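You operate a simulated robot arm through the tools that you are given. There is no shell and no other tool. Be economical: measure what you need, move in short steps, check, and stop when the job is done.

You are at the controls of a simulated two-armed robot. One attempt, no reset.

TASK
Open the middle store drawer, put the yellow pad in the inside of the middle store drawer, then shut the drawer. Stack the pot that says "RH 30 %" from the top of the glue bench on top of the pot that says "RH 45 %". Put the green peg on top of the flat topped grey rock piece. Put the jar with a purple lid in the teal tray on the top of the glue bench. The order is free. Set down upright: yellow pad.
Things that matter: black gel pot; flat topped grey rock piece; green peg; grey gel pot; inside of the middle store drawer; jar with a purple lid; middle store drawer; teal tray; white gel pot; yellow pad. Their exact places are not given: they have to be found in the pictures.

Only the result counts: the job must be done as asked and must still hold three seconds after the hand-in. Knocking over, shifting, dropping, spilling or breaking anything else fails it. Lids that push on must go on centred and level and be pressed home; caps that screw on are set level and turned clockwise until they are tight.

THE ROBOT
Two 7-joint arms with two-finger parallel grippers on one trunk, on a base that drives. Base frame: it is fixed to the floor where the robot stands at the start and does not move with it; the origin is under the middle of the robot, x ahead of it, y to its left, z up. Lengths are in mm, angles in degrees, forces in N, time in s.
The left shoulder is at the start at [50, 165, 930], the right one opposite. With the tool pointing down near the work surface each hand reaches from about 100 to 660 mm from the robot's upright axis, wherever it stands, measured 20 degrees to its own side. Places, roughly: black gel pot, grey gel pot, white gel pot [-1500, 250, 1000]; flat topped grey rock piece [-1250, 250, 1000]; green peg [-1750, 250, 1000]; inside of the middle store drawer [900, 100, 500]; jar with a purple lid [-1250, 0, 1000]; middle store drawer [800, 100, 600]; teal tray [-1250, -250, 1000]; yellow pad (9x6x6 cm) [-1400, 500, 900]. Payload 3.91 kg a hand.
Tool frame (each hand has its own): the origin (TCP) lies between the finger pads and is the grasp point; the fingertips stand 30 mm ahead of it; z points along the fingers, y is the line along which they close. The gripper opens to 110 mm. The fingers are 20 mm wide and 10 mm thick; the gripper's body (48 by 112 mm) begins 55 mm behind the TCP.
Orientation is that of the tool frame in the base frame, as a unit quaternion [x, y, z, w]. With the fingers straight down and closing along the base's y, the tool's x points along the base's -x, its y along +y and its z along -z.

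THE INTERFACE
- The arms move only by the tool play_rows. It takes "left_series", "right_series" or both (then of equal length, played together; a hand with none holds still); each is text: rows parted by semicolons, each of 7 numbers parted by spaces: the shift along the tool's x, y, z in mm, then the turn, a rotation vector about the tool's x, y, z in degrees, then the opening, from 0 (shut) to 1 (fully open). In form: tx ty tz wx wy wz claw; .... A call has 1 to 10 rows; each row is the pose to reach, as a shift and turn from the pose commanded when the call began, along the tool's axes at that moment. Rows are played at 5 a second. More than 50 mm and 8.6 degrees between two rows, or a gripper value outside its range, and nothing of the call is played. A pose out of reach is approached as far as the arm can. The call stops where the force on the tool passes 40 N (or 10 N more than at its start, if that is more) or the arm is blocked; 0.2 s more then pass. Each finger travels about 45 mm/s and halts on what it meets, pressing with about 39 N; the grip force reading is that of the motor and also rises with nothing between the fingers. The clock runs only during rows and for 0.2 s after the last one: add rows that repeat a pose to give the fingers time. The reply holds the time, the measured pose of the TCP, the force on the tool along the base axes, the opening and the grip force, in the units named above and with some noise, with the torque about the TCP (base axes, N m) and any sound that the robot's microphone picked up.
- Cameras (640 x 400 px; columns grow to the right, rows downward): "scene" is now at [113.9, -2.6, 1090.4]; the picture's right is [0.12, -0.99, 0.00], its down [-0.73, -0.09, -0.67] and it looks along [0.67, 0.08, -0.74] (base axes); focal length 218 px, centre (320, 200). "left" rides on the left gripper at [72, -17, -103] in its tool frame; the picture's right is [0.23, 0.97, 0.00], its down [-0.76, 0.18, -0.62] and it looks along [-0.61, 0.14, 0.78] (tool axes); focal length 222 px, centre (320, 200). "right" rides on the right gripper at [72, 17, -103] in its tool frame; the picture's right is [-0.23, 0.97, 0.00], its down [-0.76, -0.18, -0.62] and it looks along [-0.61, -0.14, 0.78] (tool axes); focal length 222 px, centre (320, 200).
- snapshot(camera): a new picture of that camera. The clock stands still meanwhile.
- slide_trunk(by): slides the trunk up (or, below 0, down) by that many mm; the arms and the scene camera ride with it, the base frame stays. It gives what a move gives, with no picture.
- base_move(legs): drives the robot by 1 to 6 legs, each [ahead, left, turn to the left] in mm, mm and degrees, along the robot's own axes; the way and the turn of a leg run together, so that a leg with both is an arc; at most 1500 mm and 180 degrees a leg. The arms and the cameras ride along, it lands a little off, and it stops where it bumps. It gives what a move gives.
- pan_tilt(pan, tilt): turns the head with the scene camera to pan (to the left, within 80 degrees either way) and tilt (down, from -29 to 69), counted from straight ahead of the robot. It gives what a move gives.
- measure_at(camera, pixels): for up to 12 pixels [column, row] of the newest picture of that camera ("zoom" is the newest enlarged one), the place [x, y, z] in the base frame of the surface seen there, good to about 2 mm, but the place of the scene camera against the robot may be out by one fixed shift of up to 18 mm in any direction. The clock stands still meanwhile.
- zoom(camera, box): a new picture of the part [left, top, right, bottom] of that camera's present view, enlarged. The clock stands still meanwhile.
- close_job(): hands the job in; it is judged then, once.

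Go step by step. Measure first, check grasps and placings, and put right what went wrong. The budget is 110 turns and 100 pictures, counting those below and the enlarged ones. Unless the task says otherwise, let go and move clear before handing in.

The tools are called by a JSON object that holds its "name" and its "arguments". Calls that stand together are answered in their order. play_rows: Moves the arms, as the interface text tells. Its arguments: {"type":"object","properties":{"left_series":{"type":"string"},"right_series":{"type":"string"}},"required":[]} The other tools are called the same way: slide_trunk (by) slides the trunk up or down; base_move (legs) drives the base; pan_tilt (pan, tilt) turns the head that bears the scene camera; snapshot (camera) takes a picture; measure_at (camera, pixels) gives the place of the surface under pixels of a picture; zoom (camera, box) takes an enlarged picture of a part of a camera's view; close_job () hands the job in.

At the start:

```text
time: 0.0
left_tool_pos: [475.9, 231.6, 884.1]
left_tool_rot: [0.001, 1.0, 0.0, 0.001]
left_force: [0.1, -0.4, 1.2]
left_wrist_torque: [-0.04, 0.01, 0.02]
left_grip_width: 109.8
left_gripper_force: 0.1
right_tool_pos: [546.4, -182.2, 839.7]
right_tool_rot: [-0.001, 1.0, 0.0, 0.0]
right_force: [-0.2, -0.6, -0.6]
right_wrist_torque: [0.01, -0.01, -0.02]
right_grip_width: 110.0
right_gripper_force: 0.0
trunk travel left (down, up): [-150.0, 353.0]
robot x, y, heading: [2.7, -0.0, 0.2]
head pan, tilt: [7.1, 47.7]
```

scene: 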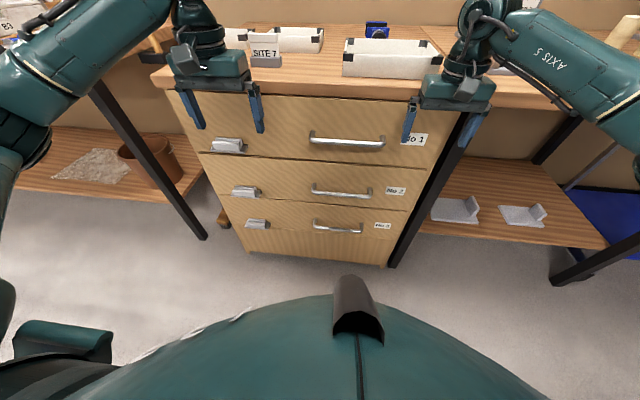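
right: 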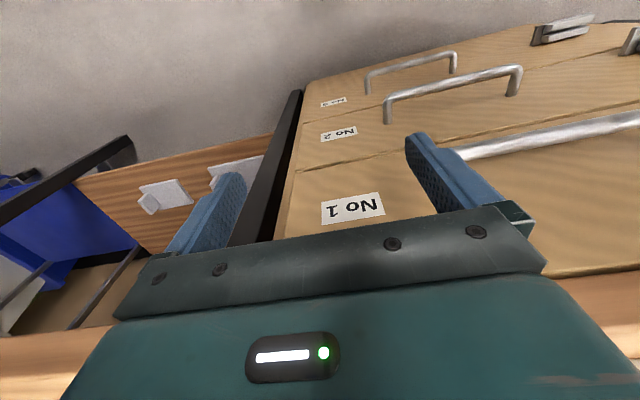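
left: 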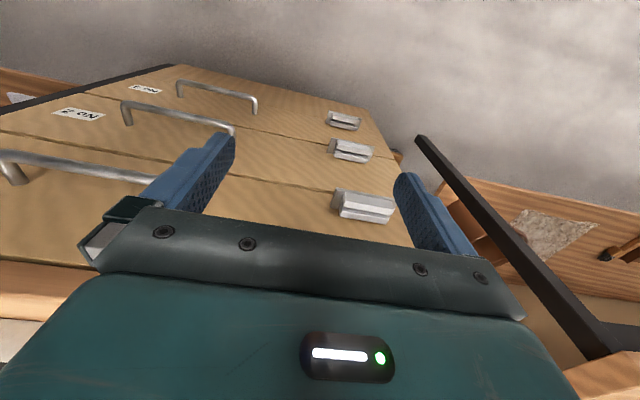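

The scene shows three drawers ahead; the middle one ("No 2") has a bar handle near (340,191) and a grey block at (245,191). I'll zoom in there and measure.

{"name": "zoom", "arguments": {"camera": "scene", "box": [180, 80, 460, 260]}}

{"name": "measure_at", "arguments": {"camera": "scene", "pixels": [[313, 190], [341, 194], [370, 192], [245, 191], [234, 188], [256, 190], [300, 170], [300, 200], [345, 141], [337, 228], [300, 90], [260, 190]]}}

```text
2.22 times, centred on (320, 170) of scene
```

zoom: 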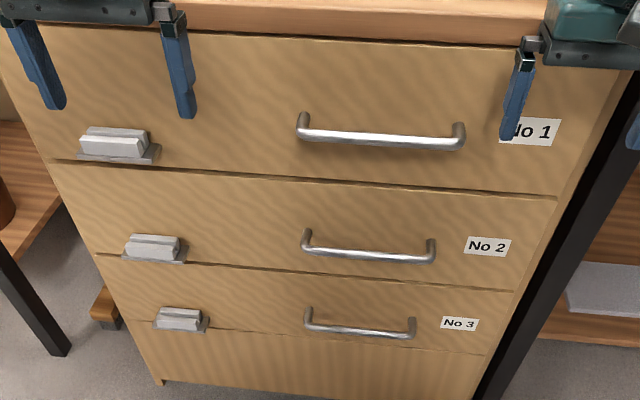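

```text
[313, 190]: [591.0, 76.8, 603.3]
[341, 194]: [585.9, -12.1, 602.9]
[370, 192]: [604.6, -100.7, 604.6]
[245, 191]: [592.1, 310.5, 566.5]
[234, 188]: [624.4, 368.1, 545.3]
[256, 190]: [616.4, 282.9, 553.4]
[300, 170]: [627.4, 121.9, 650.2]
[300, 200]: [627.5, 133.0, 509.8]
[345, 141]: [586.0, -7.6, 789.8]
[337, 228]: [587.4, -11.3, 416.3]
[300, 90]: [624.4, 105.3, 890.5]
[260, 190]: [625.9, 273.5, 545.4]
```

Handle No 2: bar at x≈588, z≈603, y from 77 to -101, front face at x≈627. I need to see what the grey block is (a catch?).

{"name": "zoom", "arguments": {"camera": "left", "box": [290, 90, 410, 165]}}

{"name": "zoom", "arguments": {"camera": "scene", "box": [205, 170, 285, 220]}}

```text
5.33 times, centred on (350, 128) of left
```

zoom: 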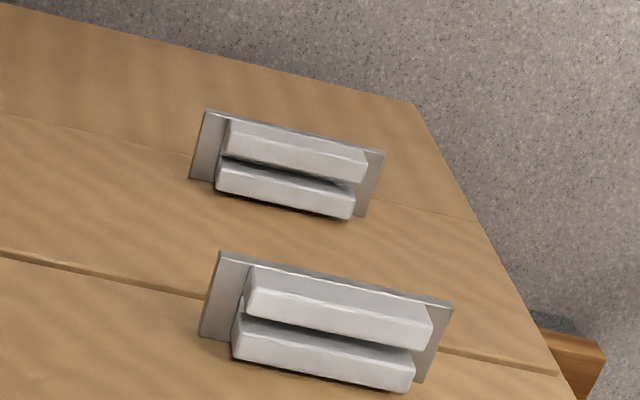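

```text
8.00 times, centred on (245, 195) of scene
```

zoom: 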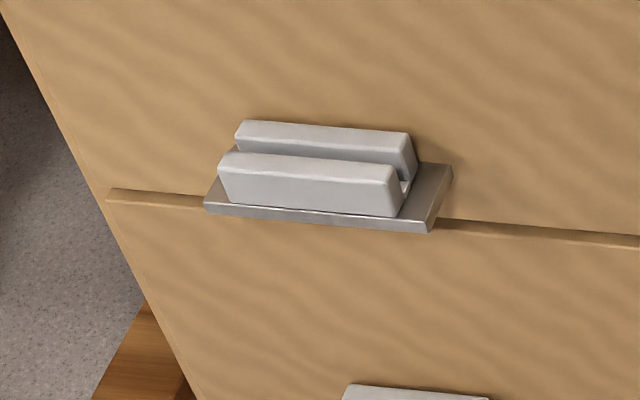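

The grey block looks like a plate with two parallel bars, possibly a squeeze catch. I'll measure its parts in this zoom.

{"name": "measure_at", "arguments": {"camera": "zoom", "pixels": [[320, 131], [395, 139], [400, 160], [320, 165], [300, 195], [300, 210], [430, 190], [215, 195], [390, 185], [300, 150], [440, 170], [250, 125]]}}

{"name": "zoom", "arguments": {"camera": "scene", "box": [200, 130, 260, 167]}}

```text
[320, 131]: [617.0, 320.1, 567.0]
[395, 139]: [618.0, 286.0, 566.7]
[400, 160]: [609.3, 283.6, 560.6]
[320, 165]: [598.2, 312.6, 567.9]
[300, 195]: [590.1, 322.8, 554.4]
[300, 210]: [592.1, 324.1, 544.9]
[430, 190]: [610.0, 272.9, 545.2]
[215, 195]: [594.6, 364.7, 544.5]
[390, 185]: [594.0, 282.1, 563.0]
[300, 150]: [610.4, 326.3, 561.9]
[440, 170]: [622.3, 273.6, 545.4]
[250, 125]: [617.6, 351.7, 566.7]
```

```text
10.67 times, centred on (230, 148) of scene
```

zoom: 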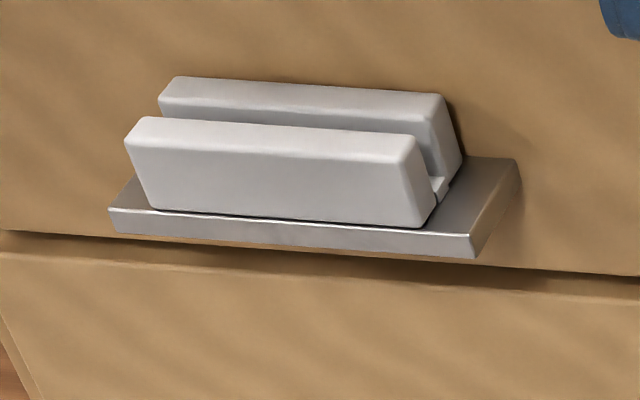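

The catch is a ledge at z≈545 with two upright bars. I'll try the handle first, beginning by turning the right hand so its fingers point forward and close vertically.

{"name": "play_rows", "arguments": {"right_series": "6 9 16 -4.619 -4.619 4.619 1;12 18 32 -9.238 -9.238 9.238 1;18 27 48 -13.857 -13.857 13.857 1;24 36 64 -18.476 -18.476 18.476 1;30 45 80 -23.095 -23.095 23.095 1;36 54 96 -27.714 -27.714 27.714 1;42 63 112 -32.333 -32.333 32.333 1;48 72 128 -36.952 -36.952 36.952 1;54 81 144 -41.571 -41.571 41.571 1;60 90 160 -46.19 -46.19 46.19 1"}}

```text
time: 2.2
left_tool_pos: [475.8, 231.8, 884.9]
left_tool_rot: [0.0, 1.0, 0.0, 0.0]
left_force: [-0.4, 0.3, -0.9]
left_wrist_torque: [0.01, -0.01, -0.04]
left_grip_width: 110.2
left_gripper_force: 0.0
right_tool_pos: [495.9, -130.1, 688.2]
right_tool_rot: [0.339, 0.81, 0.339, 0.338]
right_force: [0.0, -0.2, -0.2]
right_wrist_torque: [-0.01, -0.01, 0.03]
right_grip_width: 109.9
right_gripper_force: 0.1
right hand out of reach, approached as far as the arm can: row 9, 10
trunk travel left (down, up): [-150.0, 353.0]
robot x, y, heading: [3.6, 1.4, -0.2]
head pan, tilt: [7.1, 47.7]
```

Rows 9–10 were out of reach: the arm is too folded here. I'll back the base off 200 mm and then continue the turn while extending.

{"name": "base_move", "arguments": {"legs": [[-200, 0, 0]]}}

```text
time: 3.8
left_tool_pos: [276.2, 232.4, 884.3]
left_tool_rot: [-0.002, 1.0, -0.001, 0.0]
left_force: [-0.2, 0.2, 0.5]
left_wrist_torque: [0.02, -0.01, 0.02]
left_grip_width: 110.0
left_gripper_force: 0.0
right_tool_pos: [297.7, -128.3, 688.4]
right_tool_rot: [0.337, 0.811, 0.341, 0.337]
right_force: [0.3, 0.5, 0.9]
right_wrist_torque: [-0.01, 0.04, 0.01]
right_grip_width: 110.1
right_gripper_force: 0.0
trunk travel left (down, up): [-150.0, 353.0]
robot x, y, heading: [-201.6, -1.2, -0.2]
head pan, tilt: [7.1, 47.7]
```

{"name": "play_rows", "arguments": {"right_series": "-1.4 5.3 29.4 -4.619 -4.619 4.619 1;-2.8 10.6 58.8 -9.238 -9.238 9.238 1;-4.2 15.9 88.2 -13.857 -13.857 13.857 1;-5.6 21.2 117.6 -18.476 -18.476 18.476 1;-7 26.5 147 -23.095 -23.095 23.095 1"}}

```text
time: 4.9
left_tool_pos: [276.2, 233.5, 885.9]
left_tool_rot: [-0.001, 1.0, 0.0, 0.0]
left_force: [-0.3, 0.2, 1.3]
left_wrist_torque: [0.01, -0.01, 0.01]
left_grip_width: 110.0
left_gripper_force: 0.0
right_tool_pos: [396.7, -260.2, 599.0]
right_tool_rot: [0.365, 0.692, 0.298, 0.546]
right_force: [0.5, 0.1, 1.0]
right_wrist_torque: [-0.02, -0.03, -0.02]
right_grip_width: 109.9
right_gripper_force: 0.0
right hand out of reach, approached as far as the arm can: row 1, 2, 3, 4, 5
trunk travel left (down, up): [-150.0, 353.0]
robot x, y, heading: [-199.4, 0.3, -0.2]
head pan, tilt: [7.1, 47.7]
stopped in row 5 (right hand): the arm was blocked; the commanded pose is now the measured one
```

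Closing with that roll isn't reachable for the right arm. I'll roll the wrist the other way (about the tool's z), which gives the mirrored, equivalent grasp.

{"name": "play_rows", "arguments": {"right_series": "0 0 0 .34 -.91 -8.13 1;0 0 0 .68 -1.82 -16.26 1;0 0 0 1.02 -2.73 -24.39 1;0 0 0 1.36 -3.64 -32.52 1;0 0 0 1.7 -4.55 -40.65 1;0 0 0 2.04 -5.46 -48.78 1;0 0 0 2.38 -6.37 -56.91 1;0 0 0 2.72 -7.28 -65.04 1;0 0 0 3.06 -8.19 -73.17 1"}}

```text
time: 6.9
left_tool_pos: [276.5, 233.0, 884.3]
left_tool_rot: [0.0, 1.0, 0.001, -0.001]
left_force: [0.2, 0.6, 0.6]
left_wrist_torque: [0.0, -0.01, -0.02]
left_grip_width: 110.0
left_gripper_force: 0.1
right_tool_pos: [429.3, -384.8, 628.9]
right_tool_rot: [-0.1, 0.756, -0.066, 0.644]
right_force: [-0.2, 0.2, 0.4]
right_wrist_torque: [0.01, 0.0, -0.01]
right_grip_width: 109.9
right_gripper_force: 0.0
right hand out of reach, approached as far as the arm can: row 4, 5, 6, 7, 8, 9
trunk travel left (down, up): [-150.0, 353.0]
robot x, y, heading: [-200.8, 2.2, 0.1]
head pan, tilt: [7.1, 47.7]
```

{"name": "play_rows", "arguments": {"right_series": "-3.8 11.6 2.4 .5 -.75 -8.1 1;-7.6 23.2 4.8 1 -1.5 -16.2 1;-11.4 34.8 7.2 1.5 -2.25 -24.3 1;-15.2 46.4 9.6 2 -3 -32.4 1;-19 58 12 2.5 -3.75 -40.5 1;-22.8 69.6 14.4 3 -4.5 -48.6 1;-26.6 81.2 16.8 3.5 -5.25 -56.7 1;-30.4 92.8 19.2 4 -6 -64.8 1;-34 104.5 22 4.5 -6.75 -73 1"}}

```text
time: 8.9
left_tool_pos: [275.3, 232.3, 884.7]
left_tool_rot: [-0.001, 1.0, 0.0, 0.001]
left_force: [-1.0, 0.0, 0.2]
left_wrist_torque: [-0.04, 0.03, -0.02]
left_grip_width: 109.9
left_gripper_force: 0.0
right_tool_pos: [482.8, -432.0, 810.4]
right_tool_rot: [-0.466, 0.62, -0.307, 0.551]
right_force: [0.4, -0.3, -0.5]
right_wrist_torque: [0.0, -0.01, 0.0]
right_grip_width: 110.1
right_gripper_force: 0.0
right hand out of reach, approached as far as the arm can: row 1, 2, 3, 4, 5, 6, 7, 8, 9
trunk travel left (down, up): [-150.0, 353.0]
robot x, y, heading: [-198.8, -2.1, -0.1]
head pan, tilt: [7.1, 47.7]
```

The low horizontal pose strains the arm at this shoulder height. I'll lower the trunk fully so the handle lies nearer shoulder height, and turn the head to see the arm.

{"name": "slide_trunk", "arguments": {"by": -150}}

{"name": "play_rows", "arguments": {"right_series": "0 0 0 0 0 0 1"}}

{"name": "snapshot", "arguments": {"camera": "scene"}}

```text
time: 10.6
left_tool_pos: [275.5, 231.9, 734.3]
left_tool_rot: [-0.001, 1.0, 0.0, 0.001]
left_force: [0.9, -0.3, 0.7]
left_wrist_torque: [0.01, 0.0, -0.01]
left_grip_width: 109.9
left_gripper_force: 0.0
right_tool_pos: [484.1, -432.0, 661.7]
right_tool_rot: [-0.466, 0.62, -0.308, 0.551]
right_force: [-0.5, -0.5, -0.2]
right_wrist_torque: [0.0, 0.02, 0.0]
right_grip_width: 110.0
right_gripper_force: 0.0
trunk travel left (down, up): [0.0, 503.0]
robot x, y, heading: [-199.2, 1.7, 0.3]
head pan, tilt: [7.1, 47.7]
```

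```text
time: 11.0
left_tool_pos: [276.2, 232.6, 733.7]
left_tool_rot: [-0.001, 1.0, 0.0, 0.0]
left_force: [-0.1, -0.3, 0.4]
left_wrist_torque: [0.0, 0.0, 0.0]
left_grip_width: 110.0
left_gripper_force: 0.1
right_tool_pos: [483.1, -431.5, 661.2]
right_tool_rot: [-0.467, 0.619, -0.306, 0.551]
right_force: [0.6, -0.4, 0.1]
right_wrist_torque: [0.03, -0.01, 0.01]
right_grip_width: 110.1
right_gripper_force: 0.0
trunk travel left (down, up): [0.0, 503.0]
robot x, y, heading: [-198.5, -1.9, 0.1]
head pan, tilt: [7.1, 47.7]
```

```text
92 pictures are left
```

scene: 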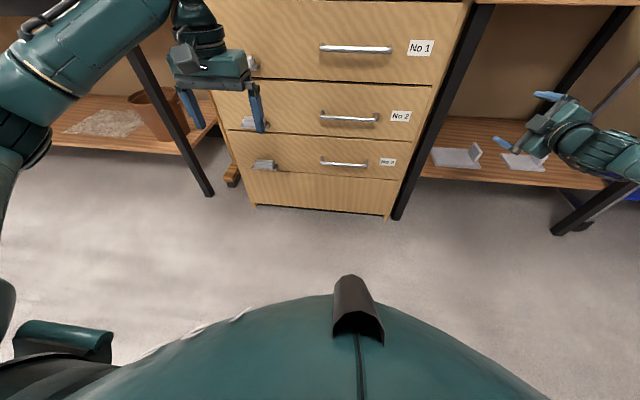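

The zero row shows the pose is now held cleanly. I'll finish the turn (about 27°) and bring the hand in.

{"name": "play_rows", "arguments": {"right_series": "-20 23 -1 3.3 1.35 -5.75 1;-41 46 -2 6.6 2.7 -11.5 1;-61 70 -3 9.9 4.05 -17.25 1;-82 93 -4 13.25 5.4 -23 1"}}

```text
time: 12.0
left_tool_pos: [275.8, 233.3, 734.6]
left_tool_rot: [-0.002, 1.0, 0.0, 0.0]
left_force: [0.0, 0.7, -0.5]
left_wrist_torque: [-0.02, 0.01, 0.0]
left_grip_width: 110.1
left_gripper_force: 0.1
right_tool_pos: [469.9, -460.0, 702.2]
right_tool_rot: [-0.494, 0.596, -0.349, 0.528]
right_force: [1.2, -0.3, 0.2]
right_wrist_torque: [0.03, -0.07, 0.01]
right_grip_width: 110.0
right_gripper_force: 0.0
right hand out of reach, approached as far as the arm can: row 1, 2, 3, 4
trunk travel left (down, up): [0.0, 503.0]
robot x, y, heading: [-200.6, 2.6, 0.3]
head pan, tilt: [7.1, 47.7]
```

The B roll is stuck too. A fingers-45°-down grasp with closing in the x–z plane avoids drawer 1 and needs less wrist bend, so I'll first return the right hand to the straight-down pose.

{"name": "play_rows", "arguments": {"right_series": "-17 2 -10 -3.56 5.39 5.04 1;-34 5 -19 -7.12 10.78 10.08 1;-52 7 -29 -10.68 16.17 15.12 1;-69 10 -39 -14.24 21.56 20.16 1;-86 12 -48 -17.8 26.95 25.2 1;-103 14 -58 -21.36 32.34 30.24 1;-120 17 -68 -24.92 37.73 35.28 1;-138 19 -78 -28.48 43.12 40.32 1;-155 22 -87 -32.04 48.51 45.36 1;-172 24 -97 -35.6 53.9 50.4 1"}}

{"name": "play_rows", "arguments": {"right_series": "0 0 0 -3.56 5.39 5.04 1;0 0 0 -7.12 10.78 10.08 1;0 0 0 -10.68 16.17 15.12 1"}}

```text
time: 14.2
left_tool_pos: [276.4, 232.8, 734.4]
left_tool_rot: [-0.001, 1.0, 0.0, 0.0]
left_force: [0.0, 0.4, -0.6]
left_wrist_torque: [-0.01, -0.01, 0.01]
left_grip_width: 110.0
left_gripper_force: 0.1
right_tool_pos: [362.1, -296.3, 749.1]
right_tool_rot: [-0.131, 0.977, -0.094, 0.142]
right_force: [1.3, 0.0, 0.3]
right_wrist_torque: [0.03, 0.02, 0.01]
right_grip_width: 110.1
right_gripper_force: 0.1
trunk travel left (down, up): [0.0, 503.0]
robot x, y, heading: [-200.1, -1.6, 0.1]
head pan, tilt: [7.1, 47.7]
```

```text
time: 15.0
left_tool_pos: [275.3, 233.0, 734.8]
left_tool_rot: [0.0, 1.0, 0.0, 0.0]
left_force: [1.0, 0.7, 0.1]
left_wrist_torque: [-0.01, 0.04, 0.01]
left_grip_width: 109.9
left_gripper_force: 0.1
right_tool_pos: [361.5, -295.1, 747.2]
right_tool_rot: [-0.001, 1.0, -0.001, 0.003]
right_force: [0.2, -0.3, 0.1]
right_wrist_torque: [0.02, -0.01, -0.01]
right_grip_width: 109.9
right_gripper_force: 0.2
trunk travel left (down, up): [0.0, 503.0]
robot x, y, heading: [-196.9, -5.0, 0.1]
head pan, tilt: [7.1, 47.7]
```

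{"name": "play_rows", "arguments": {"right_series": "0 0 0 -2.93 -2.93 7.07 1;0 0 0 -5.86 -5.86 14.14 1;0 0 0 -8.79 -8.79 21.21 1;0 0 0 -11.72 -11.72 28.28 1;0 0 0 -14.65 -14.65 35.35 1;0 0 0 -17.58 -17.58 42.42 1;0 0 0 -20.51 -20.51 49.49 1;0 0 0 -23.44 -23.44 56.56 1;0 0 0 -26.37 -26.37 63.63 1;0 0 0 -29.3 -29.3 70.7 1"}}

{"name": "play_rows", "arguments": {"right_series": "0 0 0 -2.93 -2.93 7.07 1;0 0 0 -5.9 -5.9 14.2 1"}}

```text
time: 17.2
left_tool_pos: [275.8, 232.3, 736.0]
left_tool_rot: [-0.001, 1.0, 0.0, 0.0]
left_force: [-0.8, 0.4, -0.1]
left_wrist_torque: [0.03, -0.03, -0.02]
left_grip_width: 109.9
left_gripper_force: 0.0
right_tool_pos: [362.6, -296.8, 747.4]
right_tool_rot: [0.565, 0.754, 0.237, 0.238]
right_force: [0.4, 0.4, 0.3]
right_wrist_torque: [-0.02, -0.01, -0.01]
right_grip_width: 110.0
right_gripper_force: 0.0
trunk travel left (down, up): [0.0, 503.0]
robot x, y, heading: [-198.7, -1.3, 0.1]
head pan, tilt: [7.1, 47.7]
```

```text
time: 17.8
left_tool_pos: [276.0, 233.5, 735.2]
left_tool_rot: [-0.001, 1.0, 0.001, 0.0]
left_force: [-0.1, 0.3, -0.2]
left_wrist_torque: [0.02, 0.02, 0.04]
left_grip_width: 110.1
left_gripper_force: 0.0
right_tool_pos: [362.6, -296.6, 746.9]
right_tool_rot: [0.651, 0.653, 0.274, 0.273]
right_force: [-0.8, -0.1, -0.4]
right_wrist_torque: [0.06, -0.01, -0.01]
right_grip_width: 110.0
right_gripper_force: 0.1
trunk travel left (down, up): [0.0, 503.0]
robot x, y, heading: [-196.9, 1.8, -0.1]
head pan, tilt: [7.1, 47.7]
```

The 45° pose is reached cleanly. I'll drive the base left and ahead so the handle lies in front of the right hand, then look with the right camera.

{"name": "base_move", "arguments": {"legs": [[130, 220, 0]]}}

{"name": "snapshot", "arguments": {"camera": "right"}}

{"name": "snapshot", "arguments": {"camera": "scene"}}

```text
time: 20.4
left_tool_pos: [403.5, 456.5, 735.1]
left_tool_rot: [-0.002, 1.0, 0.0, 0.0]
left_force: [-0.3, 0.1, 0.3]
left_wrist_torque: [-0.05, 0.01, 0.0]
left_grip_width: 109.9
left_gripper_force: 0.1
right_tool_pos: [491.2, -73.2, 746.1]
right_tool_rot: [0.65, 0.655, 0.273, 0.273]
right_force: [-0.8, 0.4, 0.2]
right_wrist_torque: [-0.01, 0.01, -0.04]
right_grip_width: 110.0
right_gripper_force: 0.0
trunk travel left (down, up): [0.0, 503.0]
robot x, y, heading: [-71.9, 219.7, 0.7]
head pan, tilt: [7.1, 47.7]
```

```text
91 pictures are left
```

right: 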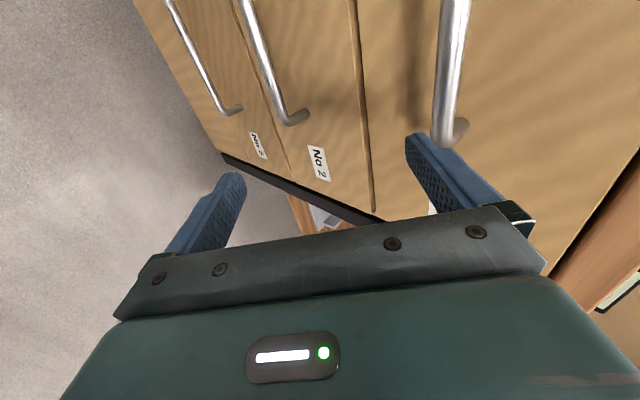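

```text
90 pictures are left
```

scene: 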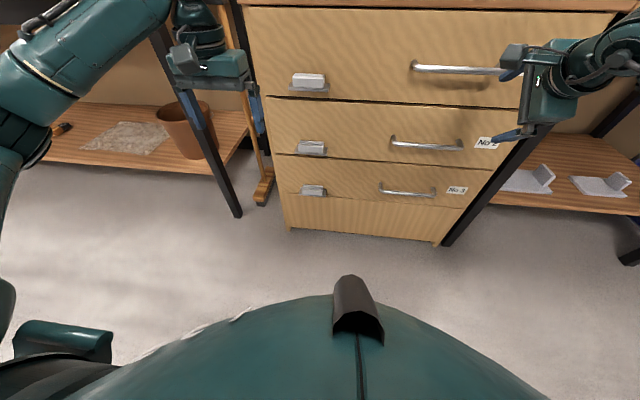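

{"name": "measure_at", "arguments": {"camera": "right", "pixels": [[250, 30], [270, 80], [278, 105], [260, 55], [300, 120], [310, 80], [452, 60], [446, 120], [320, 160]]}}

{"name": "measure_at", "arguments": {"camera": "scene", "pixels": [[420, 148], [395, 142], [460, 147], [455, 69]]}}

```text
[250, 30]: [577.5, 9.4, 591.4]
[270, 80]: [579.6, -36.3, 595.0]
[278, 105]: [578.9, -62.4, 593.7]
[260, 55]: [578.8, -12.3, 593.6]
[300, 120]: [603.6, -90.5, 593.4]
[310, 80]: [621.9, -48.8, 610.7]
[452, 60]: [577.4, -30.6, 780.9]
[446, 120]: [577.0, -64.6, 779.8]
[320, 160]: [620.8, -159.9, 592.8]
```

```text
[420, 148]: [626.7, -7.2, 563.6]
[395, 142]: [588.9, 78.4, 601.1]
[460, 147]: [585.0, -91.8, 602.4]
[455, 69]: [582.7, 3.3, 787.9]
```

The right camera puts the bar's centre at about (582, y, 592) and the face at x≈621, so the scene camera reads about +7 in x and +9 in z. I'll narrow the gripper, line up, and approach along the fingers.

{"name": "play_rows", "arguments": {"right_series": "22 -22 0 0 0 0 0.6;43 -44 0 0 0 0 0.24;43 -44 40 0 0 0 0.24;43 -44 80 0 0 0 0.24;43 -44 115 0 0 0 0.24;43 -44 140 0 0 0 0.24"}}

{"name": "snapshot", "arguments": {"camera": "right"}}

```text
time: 21.8
left_tool_pos: [403.3, 456.6, 734.8]
left_tool_rot: [-0.003, 1.0, 0.0, 0.001]
left_force: [-1.5, 0.7, 0.6]
left_wrist_torque: [0.02, -0.03, 0.02]
left_grip_width: 110.0
left_gripper_force: 0.1
right_tool_pos: [560.5, -30.1, 616.9]
right_tool_rot: [0.65, 0.655, 0.273, 0.273]
right_force: [0.0, -0.7, 0.2]
right_wrist_torque: [-0.03, -0.04, 0.0]
right_grip_width: 26.3
right_gripper_force: 0.1
trunk travel left (down, up): [0.0, 503.0]
robot x, y, heading: [-73.8, 216.2, 0.2]
head pan, tilt: [7.1, 47.7]
```

```text
89 pictures are left
```

right: 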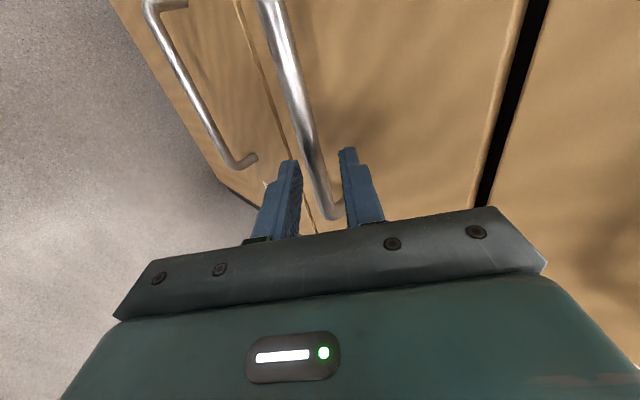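

The bar runs centred between the two fingers. Going 24 mm deeper, then closing.

{"name": "play_rows", "arguments": {"right_series": "0 0 12 0 0 0 0.24;0 0 23 0 0 0 0.24;0 0 23 0 0 0 0.0;0 0 23 0 0 0 0.0;0 0 23 0 0 0 0.0"}}

```text
time: 23.0
left_tool_pos: [403.1, 454.9, 734.5]
left_tool_rot: [-0.003, 1.0, 0.0, 0.0]
left_force: [0.2, 0.1, 0.7]
left_wrist_torque: [0.02, -0.01, -0.01]
left_grip_width: 110.0
left_gripper_force: 0.1
right_tool_pos: [574.2, -29.7, 596.7]
right_tool_rot: [0.651, 0.657, 0.269, 0.269]
right_force: [-30.8, 0.6, -15.6]
right_wrist_torque: [0.18, 0.38, -0.15]
right_grip_width: 13.6
right_gripper_force: 45.0
trunk travel left (down, up): [0.0, 503.0]
robot x, y, heading: [-71.4, 222.4, 0.4]
head pan, tilt: [7.1, 47.7]
```

The bar is gripped (13.6 mm wide). Pulling straight back in small steps to test for the catch.

{"name": "play_rows", "arguments": {"right_series": "0 -3.5 -3.5 0 0 0 0;0 -7 -7 0 0 0 0;0 -14 -14 0 0 0 0;0 -21 -21 0 0 0 0"}}

```text
time: 24.0
left_tool_pos: [404.6, 455.2, 734.4]
left_tool_rot: [-0.002, 1.0, 0.0, -0.001]
left_force: [-0.3, 0.4, -0.2]
left_wrist_torque: [0.0, -0.02, 0.06]
left_grip_width: 110.0
left_gripper_force: 0.0
right_tool_pos: [545.6, -29.1, 596.5]
right_tool_rot: [0.649, 0.657, 0.271, 0.271]
right_force: [0.9, 2.7, -21.7]
right_wrist_torque: [-0.31, 0.2, -0.69]
right_grip_width: 13.8
right_gripper_force: 45.0
trunk travel left (down, up): [0.0, 503.0]
robot x, y, heading: [-71.5, 220.4, 0.3]
head pan, tilt: [7.1, 47.7]
```

The drawer follows with little force. Pulling on.

{"name": "play_rows", "arguments": {"right_series": "0 -14 -14 0 0 0 0;0 -28 -28 0 0 0 0;0 -42 -42 0 0 0 0;0 -56 -56 0 0 0 0;0 -70 -70 0 0 0 0;0 -84 -84 0 0 0 0;0 -98 -98 0 0 0 0;0 -112 -112 0 0 0 0;0 -126 -126 0 0 0 0;0 -140 -140 0 0 0 0"}}

{"name": "snapshot", "arguments": {"camera": "scene"}}

```text
time: 26.2
left_tool_pos: [404.4, 455.4, 734.9]
left_tool_rot: [-0.002, 1.0, 0.0, -0.001]
left_force: [0.6, 0.0, 0.4]
left_wrist_torque: [0.01, 0.0, 0.0]
left_grip_width: 109.9
left_gripper_force: 0.0
right_tool_pos: [349.0, -31.1, 596.5]
right_tool_rot: [0.65, 0.657, 0.271, 0.271]
right_force: [-0.8, 2.8, -24.4]
right_wrist_torque: [-0.21, 0.29, -0.57]
right_grip_width: 13.5
right_gripper_force: 44.7
trunk travel left (down, up): [0.0, 503.0]
robot x, y, heading: [-71.1, 221.3, 0.3]
head pan, tilt: [7.1, 47.7]
```

```text
88 pictures are left
```

scene: 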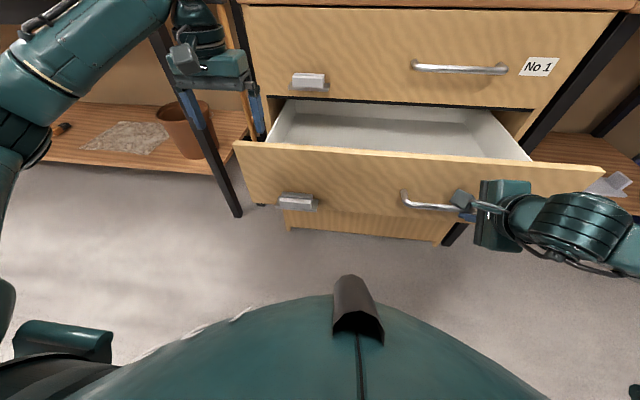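

The drawer is open about 225 mm. I'll measure its inside, then let go of the handle and back out.

{"name": "measure_at", "arguments": {"camera": "scene", "pixels": [[380, 145], [380, 130], [300, 140], [480, 150], [380, 115], [280, 120], [265, 145], [400, 152], [560, 165], [245, 142], [400, 157]]}}

{"name": "play_rows", "arguments": {"right_series": "0 0 0 0 0 0 0.24;0 0 0 0 0 0 0.26;0 0 -30 0 0 0 0.26;0 0 -70 0 0 0 0.26;0 0 -110 0 0 0 0.26;0 0 -150 0 0 0 0.26"}}

{"name": "snapshot", "arguments": {"camera": "scene"}}

```text
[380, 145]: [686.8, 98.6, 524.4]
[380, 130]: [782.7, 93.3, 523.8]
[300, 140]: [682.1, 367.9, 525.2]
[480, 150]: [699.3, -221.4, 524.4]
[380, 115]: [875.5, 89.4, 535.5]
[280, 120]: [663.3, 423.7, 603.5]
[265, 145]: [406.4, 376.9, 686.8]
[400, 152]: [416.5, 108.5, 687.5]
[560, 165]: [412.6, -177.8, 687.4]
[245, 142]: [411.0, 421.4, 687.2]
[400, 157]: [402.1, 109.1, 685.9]
```

```text
time: 27.6
left_tool_pos: [404.2, 455.4, 735.3]
left_tool_rot: [-0.002, 1.0, 0.001, 0.0]
left_force: [0.2, 0.0, 0.9]
left_wrist_torque: [-0.02, 0.05, 0.02]
left_grip_width: 110.0
left_gripper_force: 0.0
right_tool_pos: [315.7, -51.4, 745.5]
right_tool_rot: [0.65, 0.655, 0.272, 0.271]
right_force: [0.0, -0.6, 0.1]
right_wrist_torque: [0.0, -0.01, 0.0]
right_grip_width: 28.5
right_gripper_force: 0.0
right hand out of reach, approached as far as the arm can: row 3, 4, 5, 6
trunk travel left (down, up): [0.0, 503.0]
robot x, y, heading: [-72.6, 221.9, 0.4]
head pan, tilt: [7.1, 47.7]
```

```text
87 pictures are left
```

scene: 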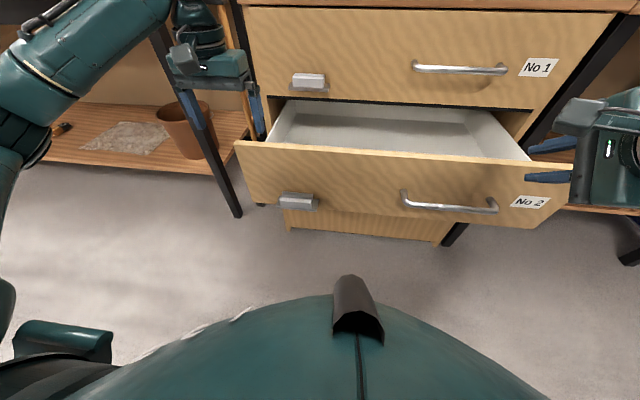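

The drawer stays open (floor at about z 515, front lip top at z≈678). Now I'll back away, raise the trunk and right the right hand, before turning to the glue bench.

{"name": "base_move", "arguments": {"legs": [[-350, -220, 0]]}}

{"name": "slide_trunk", "arguments": {"by": 330}}

{"name": "play_rows", "arguments": {"right_series": "0 0 0 2.93 2.93 -7.07 1;0 0 0 5.86 5.86 -14.14 1;0 0 0 8.79 8.79 -21.21 1;0 0 0 11.72 11.72 -28.28 1;0 0 0 14.65 14.65 -35.35 1;0 0 0 17.58 17.58 -42.42 1;0 0 0 20.51 20.51 -49.49 1;0 0 0 23.44 23.44 -56.56 1;0 0 0 26.37 26.37 -63.63 1;0 0 0 29.3 29.3 -70.7 1"}}

{"name": "play_rows", "arguments": {"right_series": "0 0 0 2.93 2.93 -7.07 1;0 0 0 5.9 5.9 -14.2 1"}}

{"name": "pan_tilt", "arguments": {"pan": 80, "tilt": 30}}

{"name": "snapshot", "arguments": {"camera": "scene"}}

```text
time: 30.1
left_tool_pos: [49.0, 238.0, 734.5]
left_tool_rot: [-0.005, 1.0, 0.0, 0.0]
left_force: [-0.1, -0.1, -0.7]
left_wrist_torque: [0.0, -0.01, 0.02]
left_grip_width: 109.9
left_gripper_force: 0.1
right_tool_pos: [-36.4, -270.7, 744.4]
right_tool_rot: [0.649, 0.656, 0.273, 0.271]
right_force: [0.2, -0.3, 0.4]
right_wrist_torque: [0.01, -0.02, 0.01]
right_grip_width: 28.5
right_gripper_force: 0.0
trunk travel left (down, up): [0.0, 503.0]
robot x, y, heading: [-423.9, -1.9, 0.5]
head pan, tilt: [7.1, 47.7]
```

```text
time: 33.4
left_tool_pos: [48.6, 236.7, 1063.8]
left_tool_rot: [-0.004, 1.0, -0.001, 0.0]
left_force: [-0.2, 0.4, 0.5]
left_wrist_torque: [-0.01, 0.0, 0.05]
left_grip_width: 110.1
left_gripper_force: 0.1
right_tool_pos: [-34.4, -270.2, 1074.8]
right_tool_rot: [0.648, 0.657, 0.274, 0.272]
right_force: [-0.7, -0.3, 0.4]
right_wrist_torque: [0.02, -0.02, 0.01]
right_grip_width: 28.9
right_gripper_force: 0.0
trunk travel left (down, up): [-330.0, 173.0]
robot x, y, heading: [-421.5, -0.2, 0.7]
head pan, tilt: [7.1, 47.7]
```

```text
time: 35.6
left_tool_pos: [49.3, 237.0, 1063.7]
left_tool_rot: [-0.006, 1.0, 0.0, 0.001]
left_force: [0.3, -0.2, -0.4]
left_wrist_torque: [0.03, -0.01, -0.02]
left_grip_width: 109.8
left_gripper_force: 0.2
right_tool_pos: [-35.7, -269.5, 1074.8]
right_tool_rot: [0.116, 0.991, 0.051, 0.053]
right_force: [0.1, 0.3, 0.6]
right_wrist_torque: [0.01, 0.0, 0.04]
right_grip_width: 110.2
right_gripper_force: 0.0
trunk travel left (down, up): [-330.0, 173.0]
robot x, y, heading: [-424.6, -3.6, 0.6]
head pan, tilt: [7.1, 47.7]
```

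```text
time: 36.2
left_tool_pos: [48.9, 236.2, 1065.4]
left_tool_rot: [-0.005, 1.0, 0.0, 0.0]
left_force: [0.1, -0.5, -0.7]
left_wrist_torque: [0.03, -0.02, 0.01]
left_grip_width: 110.2
left_gripper_force: 0.1
right_tool_pos: [-35.8, -269.3, 1074.1]
right_tool_rot: [-0.007, 1.0, -0.001, 0.003]
right_force: [0.0, 0.0, -0.5]
right_wrist_torque: [-0.01, -0.03, 0.0]
right_grip_width: 109.9
right_gripper_force: 0.0
trunk travel left (down, up): [-330.0, 173.0]
robot x, y, heading: [-424.7, -2.1, 0.9]
head pan, tilt: [7.1, 47.7]
```

```text
time: 37.6
left_tool_pos: [48.7, 236.2, 1064.4]
left_tool_rot: [-0.005, 1.0, 0.0, 0.0]
left_force: [0.0, -0.3, -1.0]
left_wrist_torque: [-0.01, 0.04, 0.01]
left_grip_width: 109.9
left_gripper_force: 0.0
right_tool_pos: [-35.8, -269.5, 1074.4]
right_tool_rot: [-0.005, 1.0, -0.001, 0.002]
right_force: [0.5, -0.3, 0.6]
right_wrist_torque: [0.0, -0.02, 0.02]
right_grip_width: 110.2
right_gripper_force: 0.1
trunk travel left (down, up): [-330.0, 173.0]
robot x, y, heading: [-421.9, -1.3, 0.7]
head pan, tilt: [80.0, 30.0]
```

```text
86 pictures are left
```

scene: 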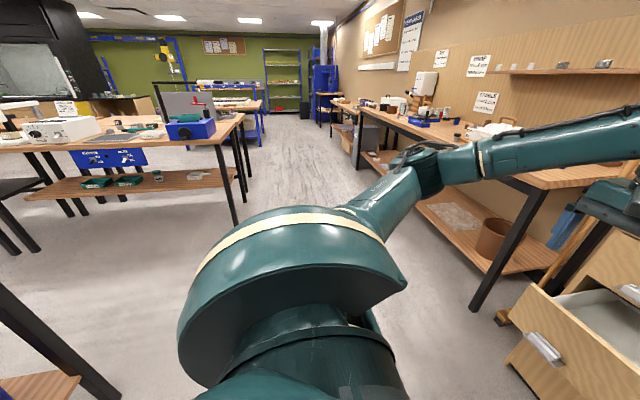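

The aisle on the left is clear; the glue bench is behind. I'll go a bit forward, turn 90° left, and look.

{"name": "base_move", "arguments": {"legs": [[110, 0, 0], [0, 0, 90]]}}

{"name": "pan_tilt", "arguments": {"pan": 70, "tilt": 30}}

{"name": "snapshot", "arguments": {"camera": "scene"}}

```text
time: 42.6
left_tool_pos: [-536.3, 481.1, 1064.7]
left_tool_rot: [-0.699, 0.715, 0.0, -0.001]
left_force: [0.7, -0.3, 0.0]
left_wrist_torque: [0.0, 0.01, 0.0]
left_grip_width: 110.1
left_gripper_force: 0.2
right_tool_pos: [-32.7, 380.4, 1075.5]
right_tool_rot: [-0.699, 0.715, 0.001, 0.002]
right_force: [0.5, 0.2, 0.5]
right_wrist_torque: [-0.01, 0.0, 0.02]
right_grip_width: 110.0
right_gripper_force: 0.1
trunk travel left (down, up): [-330.0, 173.0]
robot x, y, heading: [-315.5, 1.4, 88.7]
head pan, tilt: [80.0, 30.0]
```

```text
time: 43.3
left_tool_pos: [-535.7, 482.2, 1064.9]
left_tool_rot: [-0.699, 0.715, 0.0, 0.001]
left_force: [0.5, -0.1, -0.8]
left_wrist_torque: [0.0, -0.02, -0.04]
left_grip_width: 110.1
left_gripper_force: 0.1
right_tool_pos: [-31.8, 380.4, 1073.6]
right_tool_rot: [-0.699, 0.715, 0.0, 0.002]
right_force: [0.0, -0.1, 0.5]
right_wrist_torque: [0.01, 0.01, 0.02]
right_grip_width: 109.9
right_gripper_force: 0.1
trunk travel left (down, up): [-330.0, 173.0]
robot x, y, heading: [-317.9, 4.0, 88.7]
head pan, tilt: [70.0, 30.0]
```

```text
85 pictures are left
```

scene: 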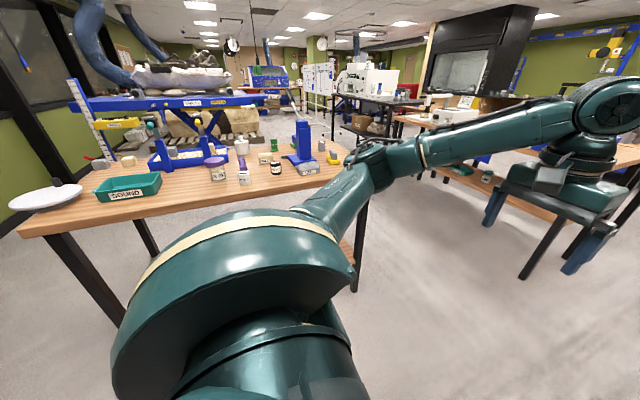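

Now the glue bench is visible: teal tray (130,187), jars and pots around (220–310,165). I'll turn the rest of the way and look straight at it.

{"name": "base_move", "arguments": {"legs": [[0, 0, 91]]}}

{"name": "pan_tilt", "arguments": {"pan": 0, "tilt": 25}}

{"name": "snapshot", "arguments": {"camera": "scene"}}

```text
time: 47.6
left_tool_pos: [-791.1, -230.2, 1065.3]
left_tool_rot: [1.0, -0.002, 0.0, -0.001]
left_force: [-0.3, 0.2, 0.2]
left_wrist_torque: [-0.02, 0.02, -0.01]
left_grip_width: 110.1
left_gripper_force: 0.0
right_tool_pos: [-697.8, 277.1, 1075.6]
right_tool_rot: [1.0, 0.0, -0.002, 0.0]
right_force: [-0.1, 0.3, 0.3]
right_wrist_torque: [-0.03, 0.0, -0.01]
right_grip_width: 109.9
right_gripper_force: 0.0
trunk travel left (down, up): [-330.0, 173.0]
robot x, y, heading: [-315.3, 0.6, 179.6]
head pan, tilt: [70.0, 30.0]
```

```text
time: 49.0
left_tool_pos: [-790.7, -228.6, 1065.2]
left_tool_rot: [1.0, -0.001, 0.0, 0.001]
left_force: [0.1, 0.7, -0.3]
left_wrist_torque: [0.02, 0.02, -0.01]
left_grip_width: 110.2
left_gripper_force: 0.1
right_tool_pos: [-698.0, 277.1, 1074.4]
right_tool_rot: [1.0, -0.001, -0.002, -0.001]
right_force: [0.0, 0.2, -0.3]
right_wrist_torque: [-0.01, 0.01, -0.02]
right_grip_width: 109.9
right_gripper_force: 0.1
trunk travel left (down, up): [-330.0, 173.0]
robot x, y, heading: [-313.8, 1.6, 179.8]
head pan, tilt: [0.0, 25.0]
```

```text
84 pictures are left
```

scene: 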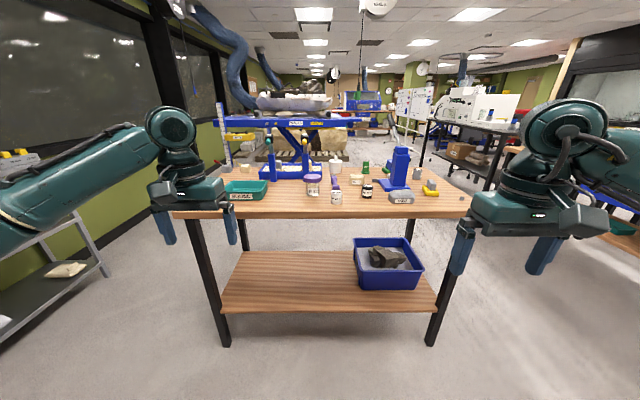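

{"name": "zoom", "arguments": {"camera": "scene", "box": [210, 145, 370, 225]}}

{"name": "zoom", "arguments": {"camera": "scene", "box": [320, 140, 480, 220]}}

{"name": "measure_at", "arguments": {"camera": "scene", "pixels": [[245, 188], [320, 214], [313, 178], [336, 190], [367, 186], [357, 178], [336, 162], [366, 163], [402, 192], [430, 187], [417, 172], [440, 205]]}}

```text
4.00 times, centred on (290, 185) of scene
```

zoom: 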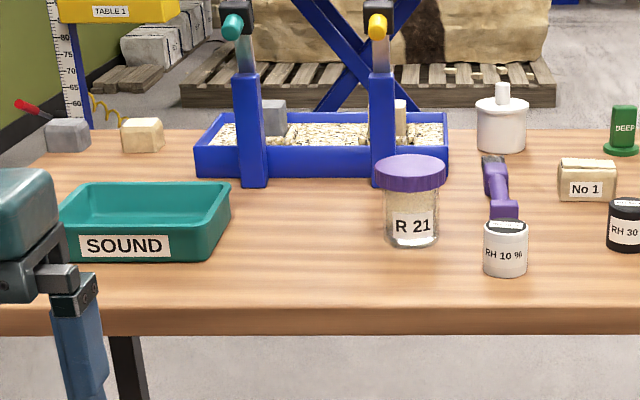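

```text
4.00 times, centred on (400, 180) of scene
```

zoom: 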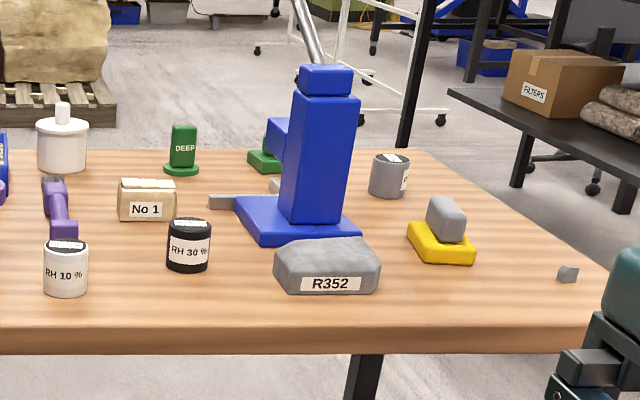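

```text
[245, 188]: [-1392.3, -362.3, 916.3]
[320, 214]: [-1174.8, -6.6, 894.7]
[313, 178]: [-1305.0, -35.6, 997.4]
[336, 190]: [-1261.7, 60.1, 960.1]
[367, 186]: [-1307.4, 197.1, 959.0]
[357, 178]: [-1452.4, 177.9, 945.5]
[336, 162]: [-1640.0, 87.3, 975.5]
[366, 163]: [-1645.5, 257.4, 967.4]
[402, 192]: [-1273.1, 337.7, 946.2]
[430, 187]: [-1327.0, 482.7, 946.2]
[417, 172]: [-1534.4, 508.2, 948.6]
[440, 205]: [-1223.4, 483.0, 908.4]
```

Found: tray "SOUND" (-1392,-362), jar R 21 (-1305,-36), RH 10 % (-1262,60), RH 30 % (-1307,197), peg "DEEP" (-1645,257), rock R352 (-1273,338), yellow pad (-1327,483), grey pot (-1534,508). Driving nearer for detail.

{"name": "base_move", "arguments": {"legs": [[480, 0, 0], [0, -250, 0]]}}

{"name": "pan_tilt", "arguments": {"pan": 0, "tilt": 45}}

{"name": "snapshot", "arguments": {"camera": "scene"}}

{"name": "snapshot", "arguments": {"camera": "right"}}

```text
time: 54.3
left_tool_pos: [-1266.2, 30.6, 1065.2]
left_tool_rot: [1.0, -0.002, 0.0, -0.001]
left_force: [0.1, -0.2, -0.1]
left_wrist_torque: [0.03, -0.02, -0.02]
left_grip_width: 110.1
left_gripper_force: 0.1
right_tool_pos: [-1174.4, 537.2, 1074.1]
right_tool_rot: [1.0, -0.004, -0.001, -0.001]
right_force: [1.1, 0.0, 1.1]
right_wrist_torque: [0.01, 0.01, 0.03]
right_grip_width: 109.9
right_gripper_force: 0.1
trunk travel left (down, up): [-330.0, 173.0]
robot x, y, heading: [-788.8, 256.2, 179.4]
head pan, tilt: [0.0, 25.0]
```

```text
time: 55.1
left_tool_pos: [-1266.8, 32.5, 1063.8]
left_tool_rot: [1.0, -0.003, 0.0, 0.0]
left_force: [0.1, -0.7, -0.3]
left_wrist_torque: [-0.02, 0.03, 0.0]
left_grip_width: 110.3
left_gripper_force: 0.1
right_tool_pos: [-1173.2, 534.8, 1074.3]
right_tool_rot: [1.0, -0.003, -0.001, -0.001]
right_force: [-0.2, -0.3, 0.1]
right_wrist_torque: [0.0, 0.02, -0.02]
right_grip_width: 109.9
right_gripper_force: 0.0
trunk travel left (down, up): [-330.0, 173.0]
robot x, y, heading: [-788.9, 257.5, 179.6]
head pan, tilt: [0.0, 45.0]
```

```text
81 pictures are left
```

scene: 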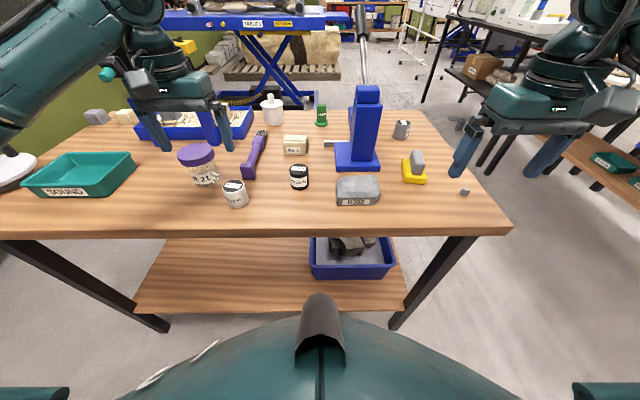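

```text
80 pictures are left
```

right: 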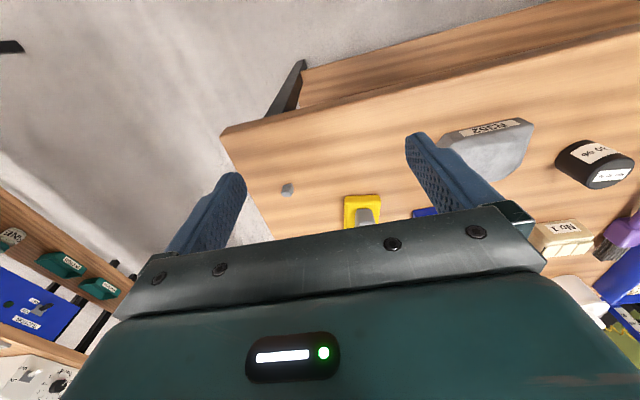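

Both views show the targets. I'll zoom for detail and compare right-camera and scene-camera readings on the same objects.

{"name": "measure_at", "arguments": {"camera": "right", "pixels": [[346, 200], [378, 198], [358, 198], [287, 190], [590, 168], [480, 150], [500, 160], [240, 130], [558, 160], [633, 170], [518, 120], [443, 135]]}}

{"name": "zoom", "arguments": {"camera": "scene", "box": [280, 90, 480, 215]}}

{"name": "measure_at", "arguments": {"camera": "zoom", "pixels": [[60, 255], [62, 300], [245, 295], [200, 290], [310, 290], [430, 210], [445, 265], [390, 110], [132, 50], [132, 90], [590, 325], [260, 275]]}}

```text
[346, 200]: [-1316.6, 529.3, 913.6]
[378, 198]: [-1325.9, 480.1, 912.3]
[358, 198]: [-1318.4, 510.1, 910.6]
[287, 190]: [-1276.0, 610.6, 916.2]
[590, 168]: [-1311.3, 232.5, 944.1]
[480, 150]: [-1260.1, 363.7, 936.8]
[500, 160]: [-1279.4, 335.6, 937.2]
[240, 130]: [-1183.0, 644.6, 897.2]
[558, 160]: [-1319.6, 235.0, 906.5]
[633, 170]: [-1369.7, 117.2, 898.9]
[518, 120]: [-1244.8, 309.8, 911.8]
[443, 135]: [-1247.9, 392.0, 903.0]
```

```text
3.20 times, centred on (380, 152) of scene
```

zoom: 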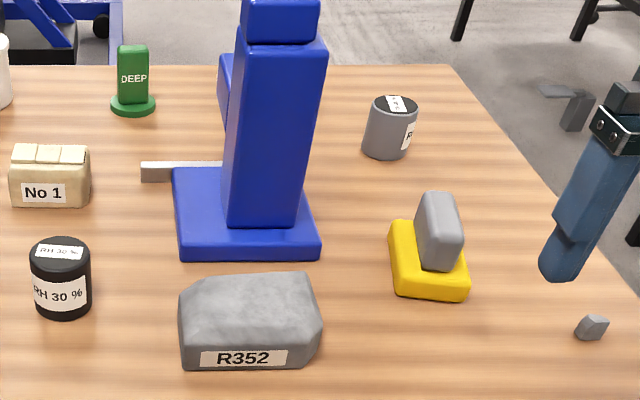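

```text
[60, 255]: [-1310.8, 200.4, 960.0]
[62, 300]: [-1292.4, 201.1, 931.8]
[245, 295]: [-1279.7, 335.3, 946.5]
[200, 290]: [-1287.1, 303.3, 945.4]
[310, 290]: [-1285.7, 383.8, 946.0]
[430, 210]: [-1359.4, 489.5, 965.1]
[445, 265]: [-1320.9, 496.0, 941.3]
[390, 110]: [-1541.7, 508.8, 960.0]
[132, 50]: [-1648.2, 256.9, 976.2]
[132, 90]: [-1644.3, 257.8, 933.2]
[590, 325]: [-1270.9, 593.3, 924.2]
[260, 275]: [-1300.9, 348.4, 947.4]
```

Let me measure how far the robot's own body reaches forward (the dome at the bottom of the picture) so I know how close to the bench I can drive.

{"name": "snapshot", "arguments": {"camera": "scene"}}

{"name": "measure_at", "arguments": {"camera": "scene", "pixels": [[320, 300], [280, 322], [250, 330], [390, 330], [320, 350], [280, 360], [30, 392], [610, 392], [160, 310], [395, 325], [340, 240], [320, 234]]}}

```text
78 pictures are left
```

scene: 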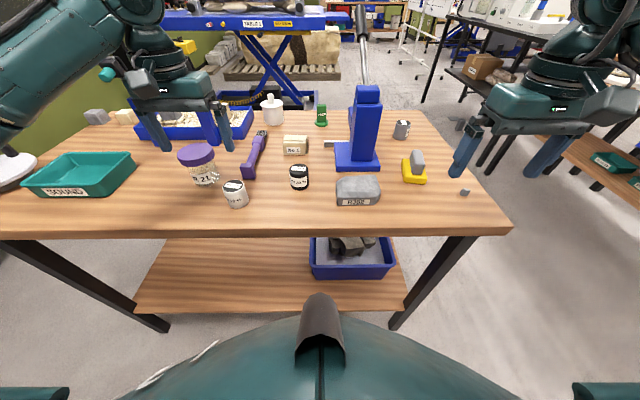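

```text
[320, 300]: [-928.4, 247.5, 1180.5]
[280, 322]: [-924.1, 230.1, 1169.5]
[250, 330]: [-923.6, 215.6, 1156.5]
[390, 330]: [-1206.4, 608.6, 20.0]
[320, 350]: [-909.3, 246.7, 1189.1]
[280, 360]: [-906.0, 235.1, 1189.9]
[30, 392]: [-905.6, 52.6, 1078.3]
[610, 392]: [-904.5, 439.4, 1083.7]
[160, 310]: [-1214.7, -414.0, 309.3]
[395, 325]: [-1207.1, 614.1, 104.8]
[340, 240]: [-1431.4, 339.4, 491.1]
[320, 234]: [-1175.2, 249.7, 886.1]
```

The upper body reaches only about 140 mm ahead of the axis. I'll zoom on the grey pot's label and on the peg before grasping.

{"name": "zoom", "arguments": {"camera": "scene", "box": [384, 112, 424, 142]}}

{"name": "zoom", "arguments": {"camera": "scene", "box": [280, 90, 400, 180]}}

```text
13.33 times, centred on (404, 127) of scene
```

zoom: 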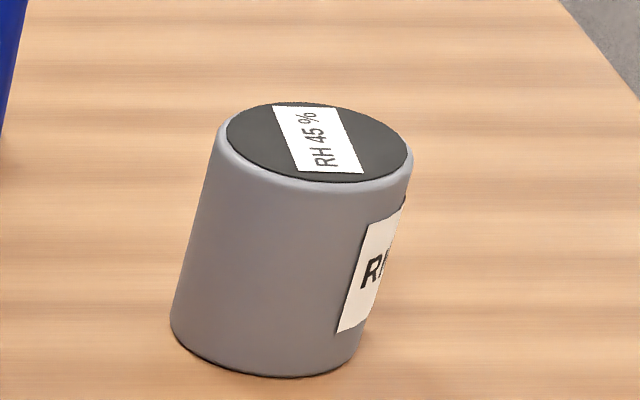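

```text
4.44 times, centred on (340, 135) of scene
```

zoom: 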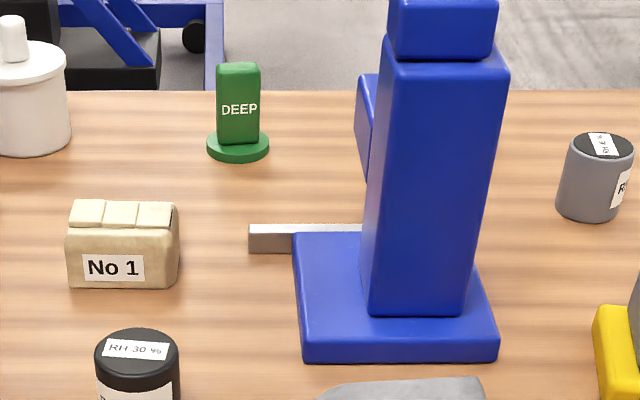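

The grey pot reads "RH 45 %" and the near black one "RH 30 %". I'll pull the left hand in, then drive so RH 30 lies in front of the right hand.

{"name": "play_rows", "arguments": {"left_series": "40 0 0 0 0 0 1;80 0 0 0 0 0 1;120 0 0 0 0 0 1;150 0 -20 0 0 0 1"}}

{"name": "base_move", "arguments": {"legs": [[0, 190, 0], [100, 0, 0]]}}

{"name": "snapshot", "arguments": {"camera": "right"}}

{"name": "snapshot", "arguments": {"camera": "scene"}}

```text
time: 56.1
left_tool_pos: [-1114.9, 29.0, 1081.9]
left_tool_rot: [1.0, -0.002, -0.001, 0.0]
left_force: [-0.1, -0.4, 0.4]
left_wrist_torque: [-0.01, 0.03, 0.0]
left_grip_width: 110.1
left_gripper_force: 0.0
right_tool_pos: [-1173.6, 535.7, 1074.9]
right_tool_rot: [1.0, -0.002, -0.002, 0.0]
right_force: [0.1, 0.7, -0.6]
right_wrist_torque: [0.0, 0.03, 0.0]
right_grip_width: 110.1
right_gripper_force: 0.1
trunk travel left (down, up): [-330.0, 173.0]
robot x, y, heading: [-790.0, 256.6, 179.6]
head pan, tilt: [0.0, 45.0]
```

```text
time: 59.1
left_tool_pos: [-1217.0, -161.6, 1082.4]
left_tool_rot: [1.0, -0.004, 0.001, 0.0]
left_force: [0.2, -0.1, -1.1]
left_wrist_torque: [0.0, -0.02, -0.02]
left_grip_width: 110.3
left_gripper_force: 0.1
right_tool_pos: [-1273.7, 345.7, 1074.9]
right_tool_rot: [1.0, -0.004, -0.002, -0.001]
right_force: [-0.3, -0.3, -0.8]
right_wrist_torque: [0.0, -0.05, -0.02]
right_grip_width: 110.0
right_gripper_force: 0.0
trunk travel left (down, up): [-330.0, 173.0]
robot x, y, heading: [-889.9, 67.6, 179.5]
head pan, tilt: [0.0, 45.0]
```

```text
75 pictures are left
```

right: 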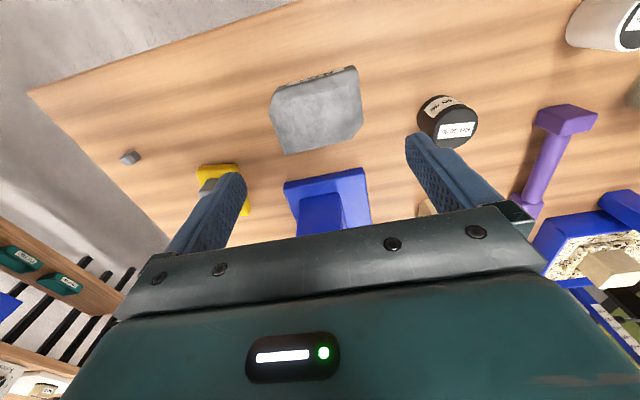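

```text
74 pictures are left
```

scene: 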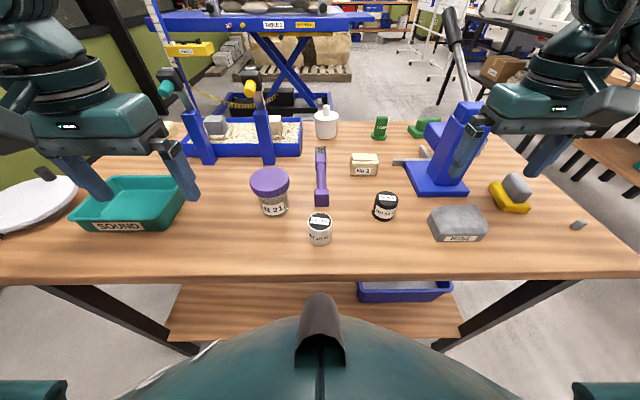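

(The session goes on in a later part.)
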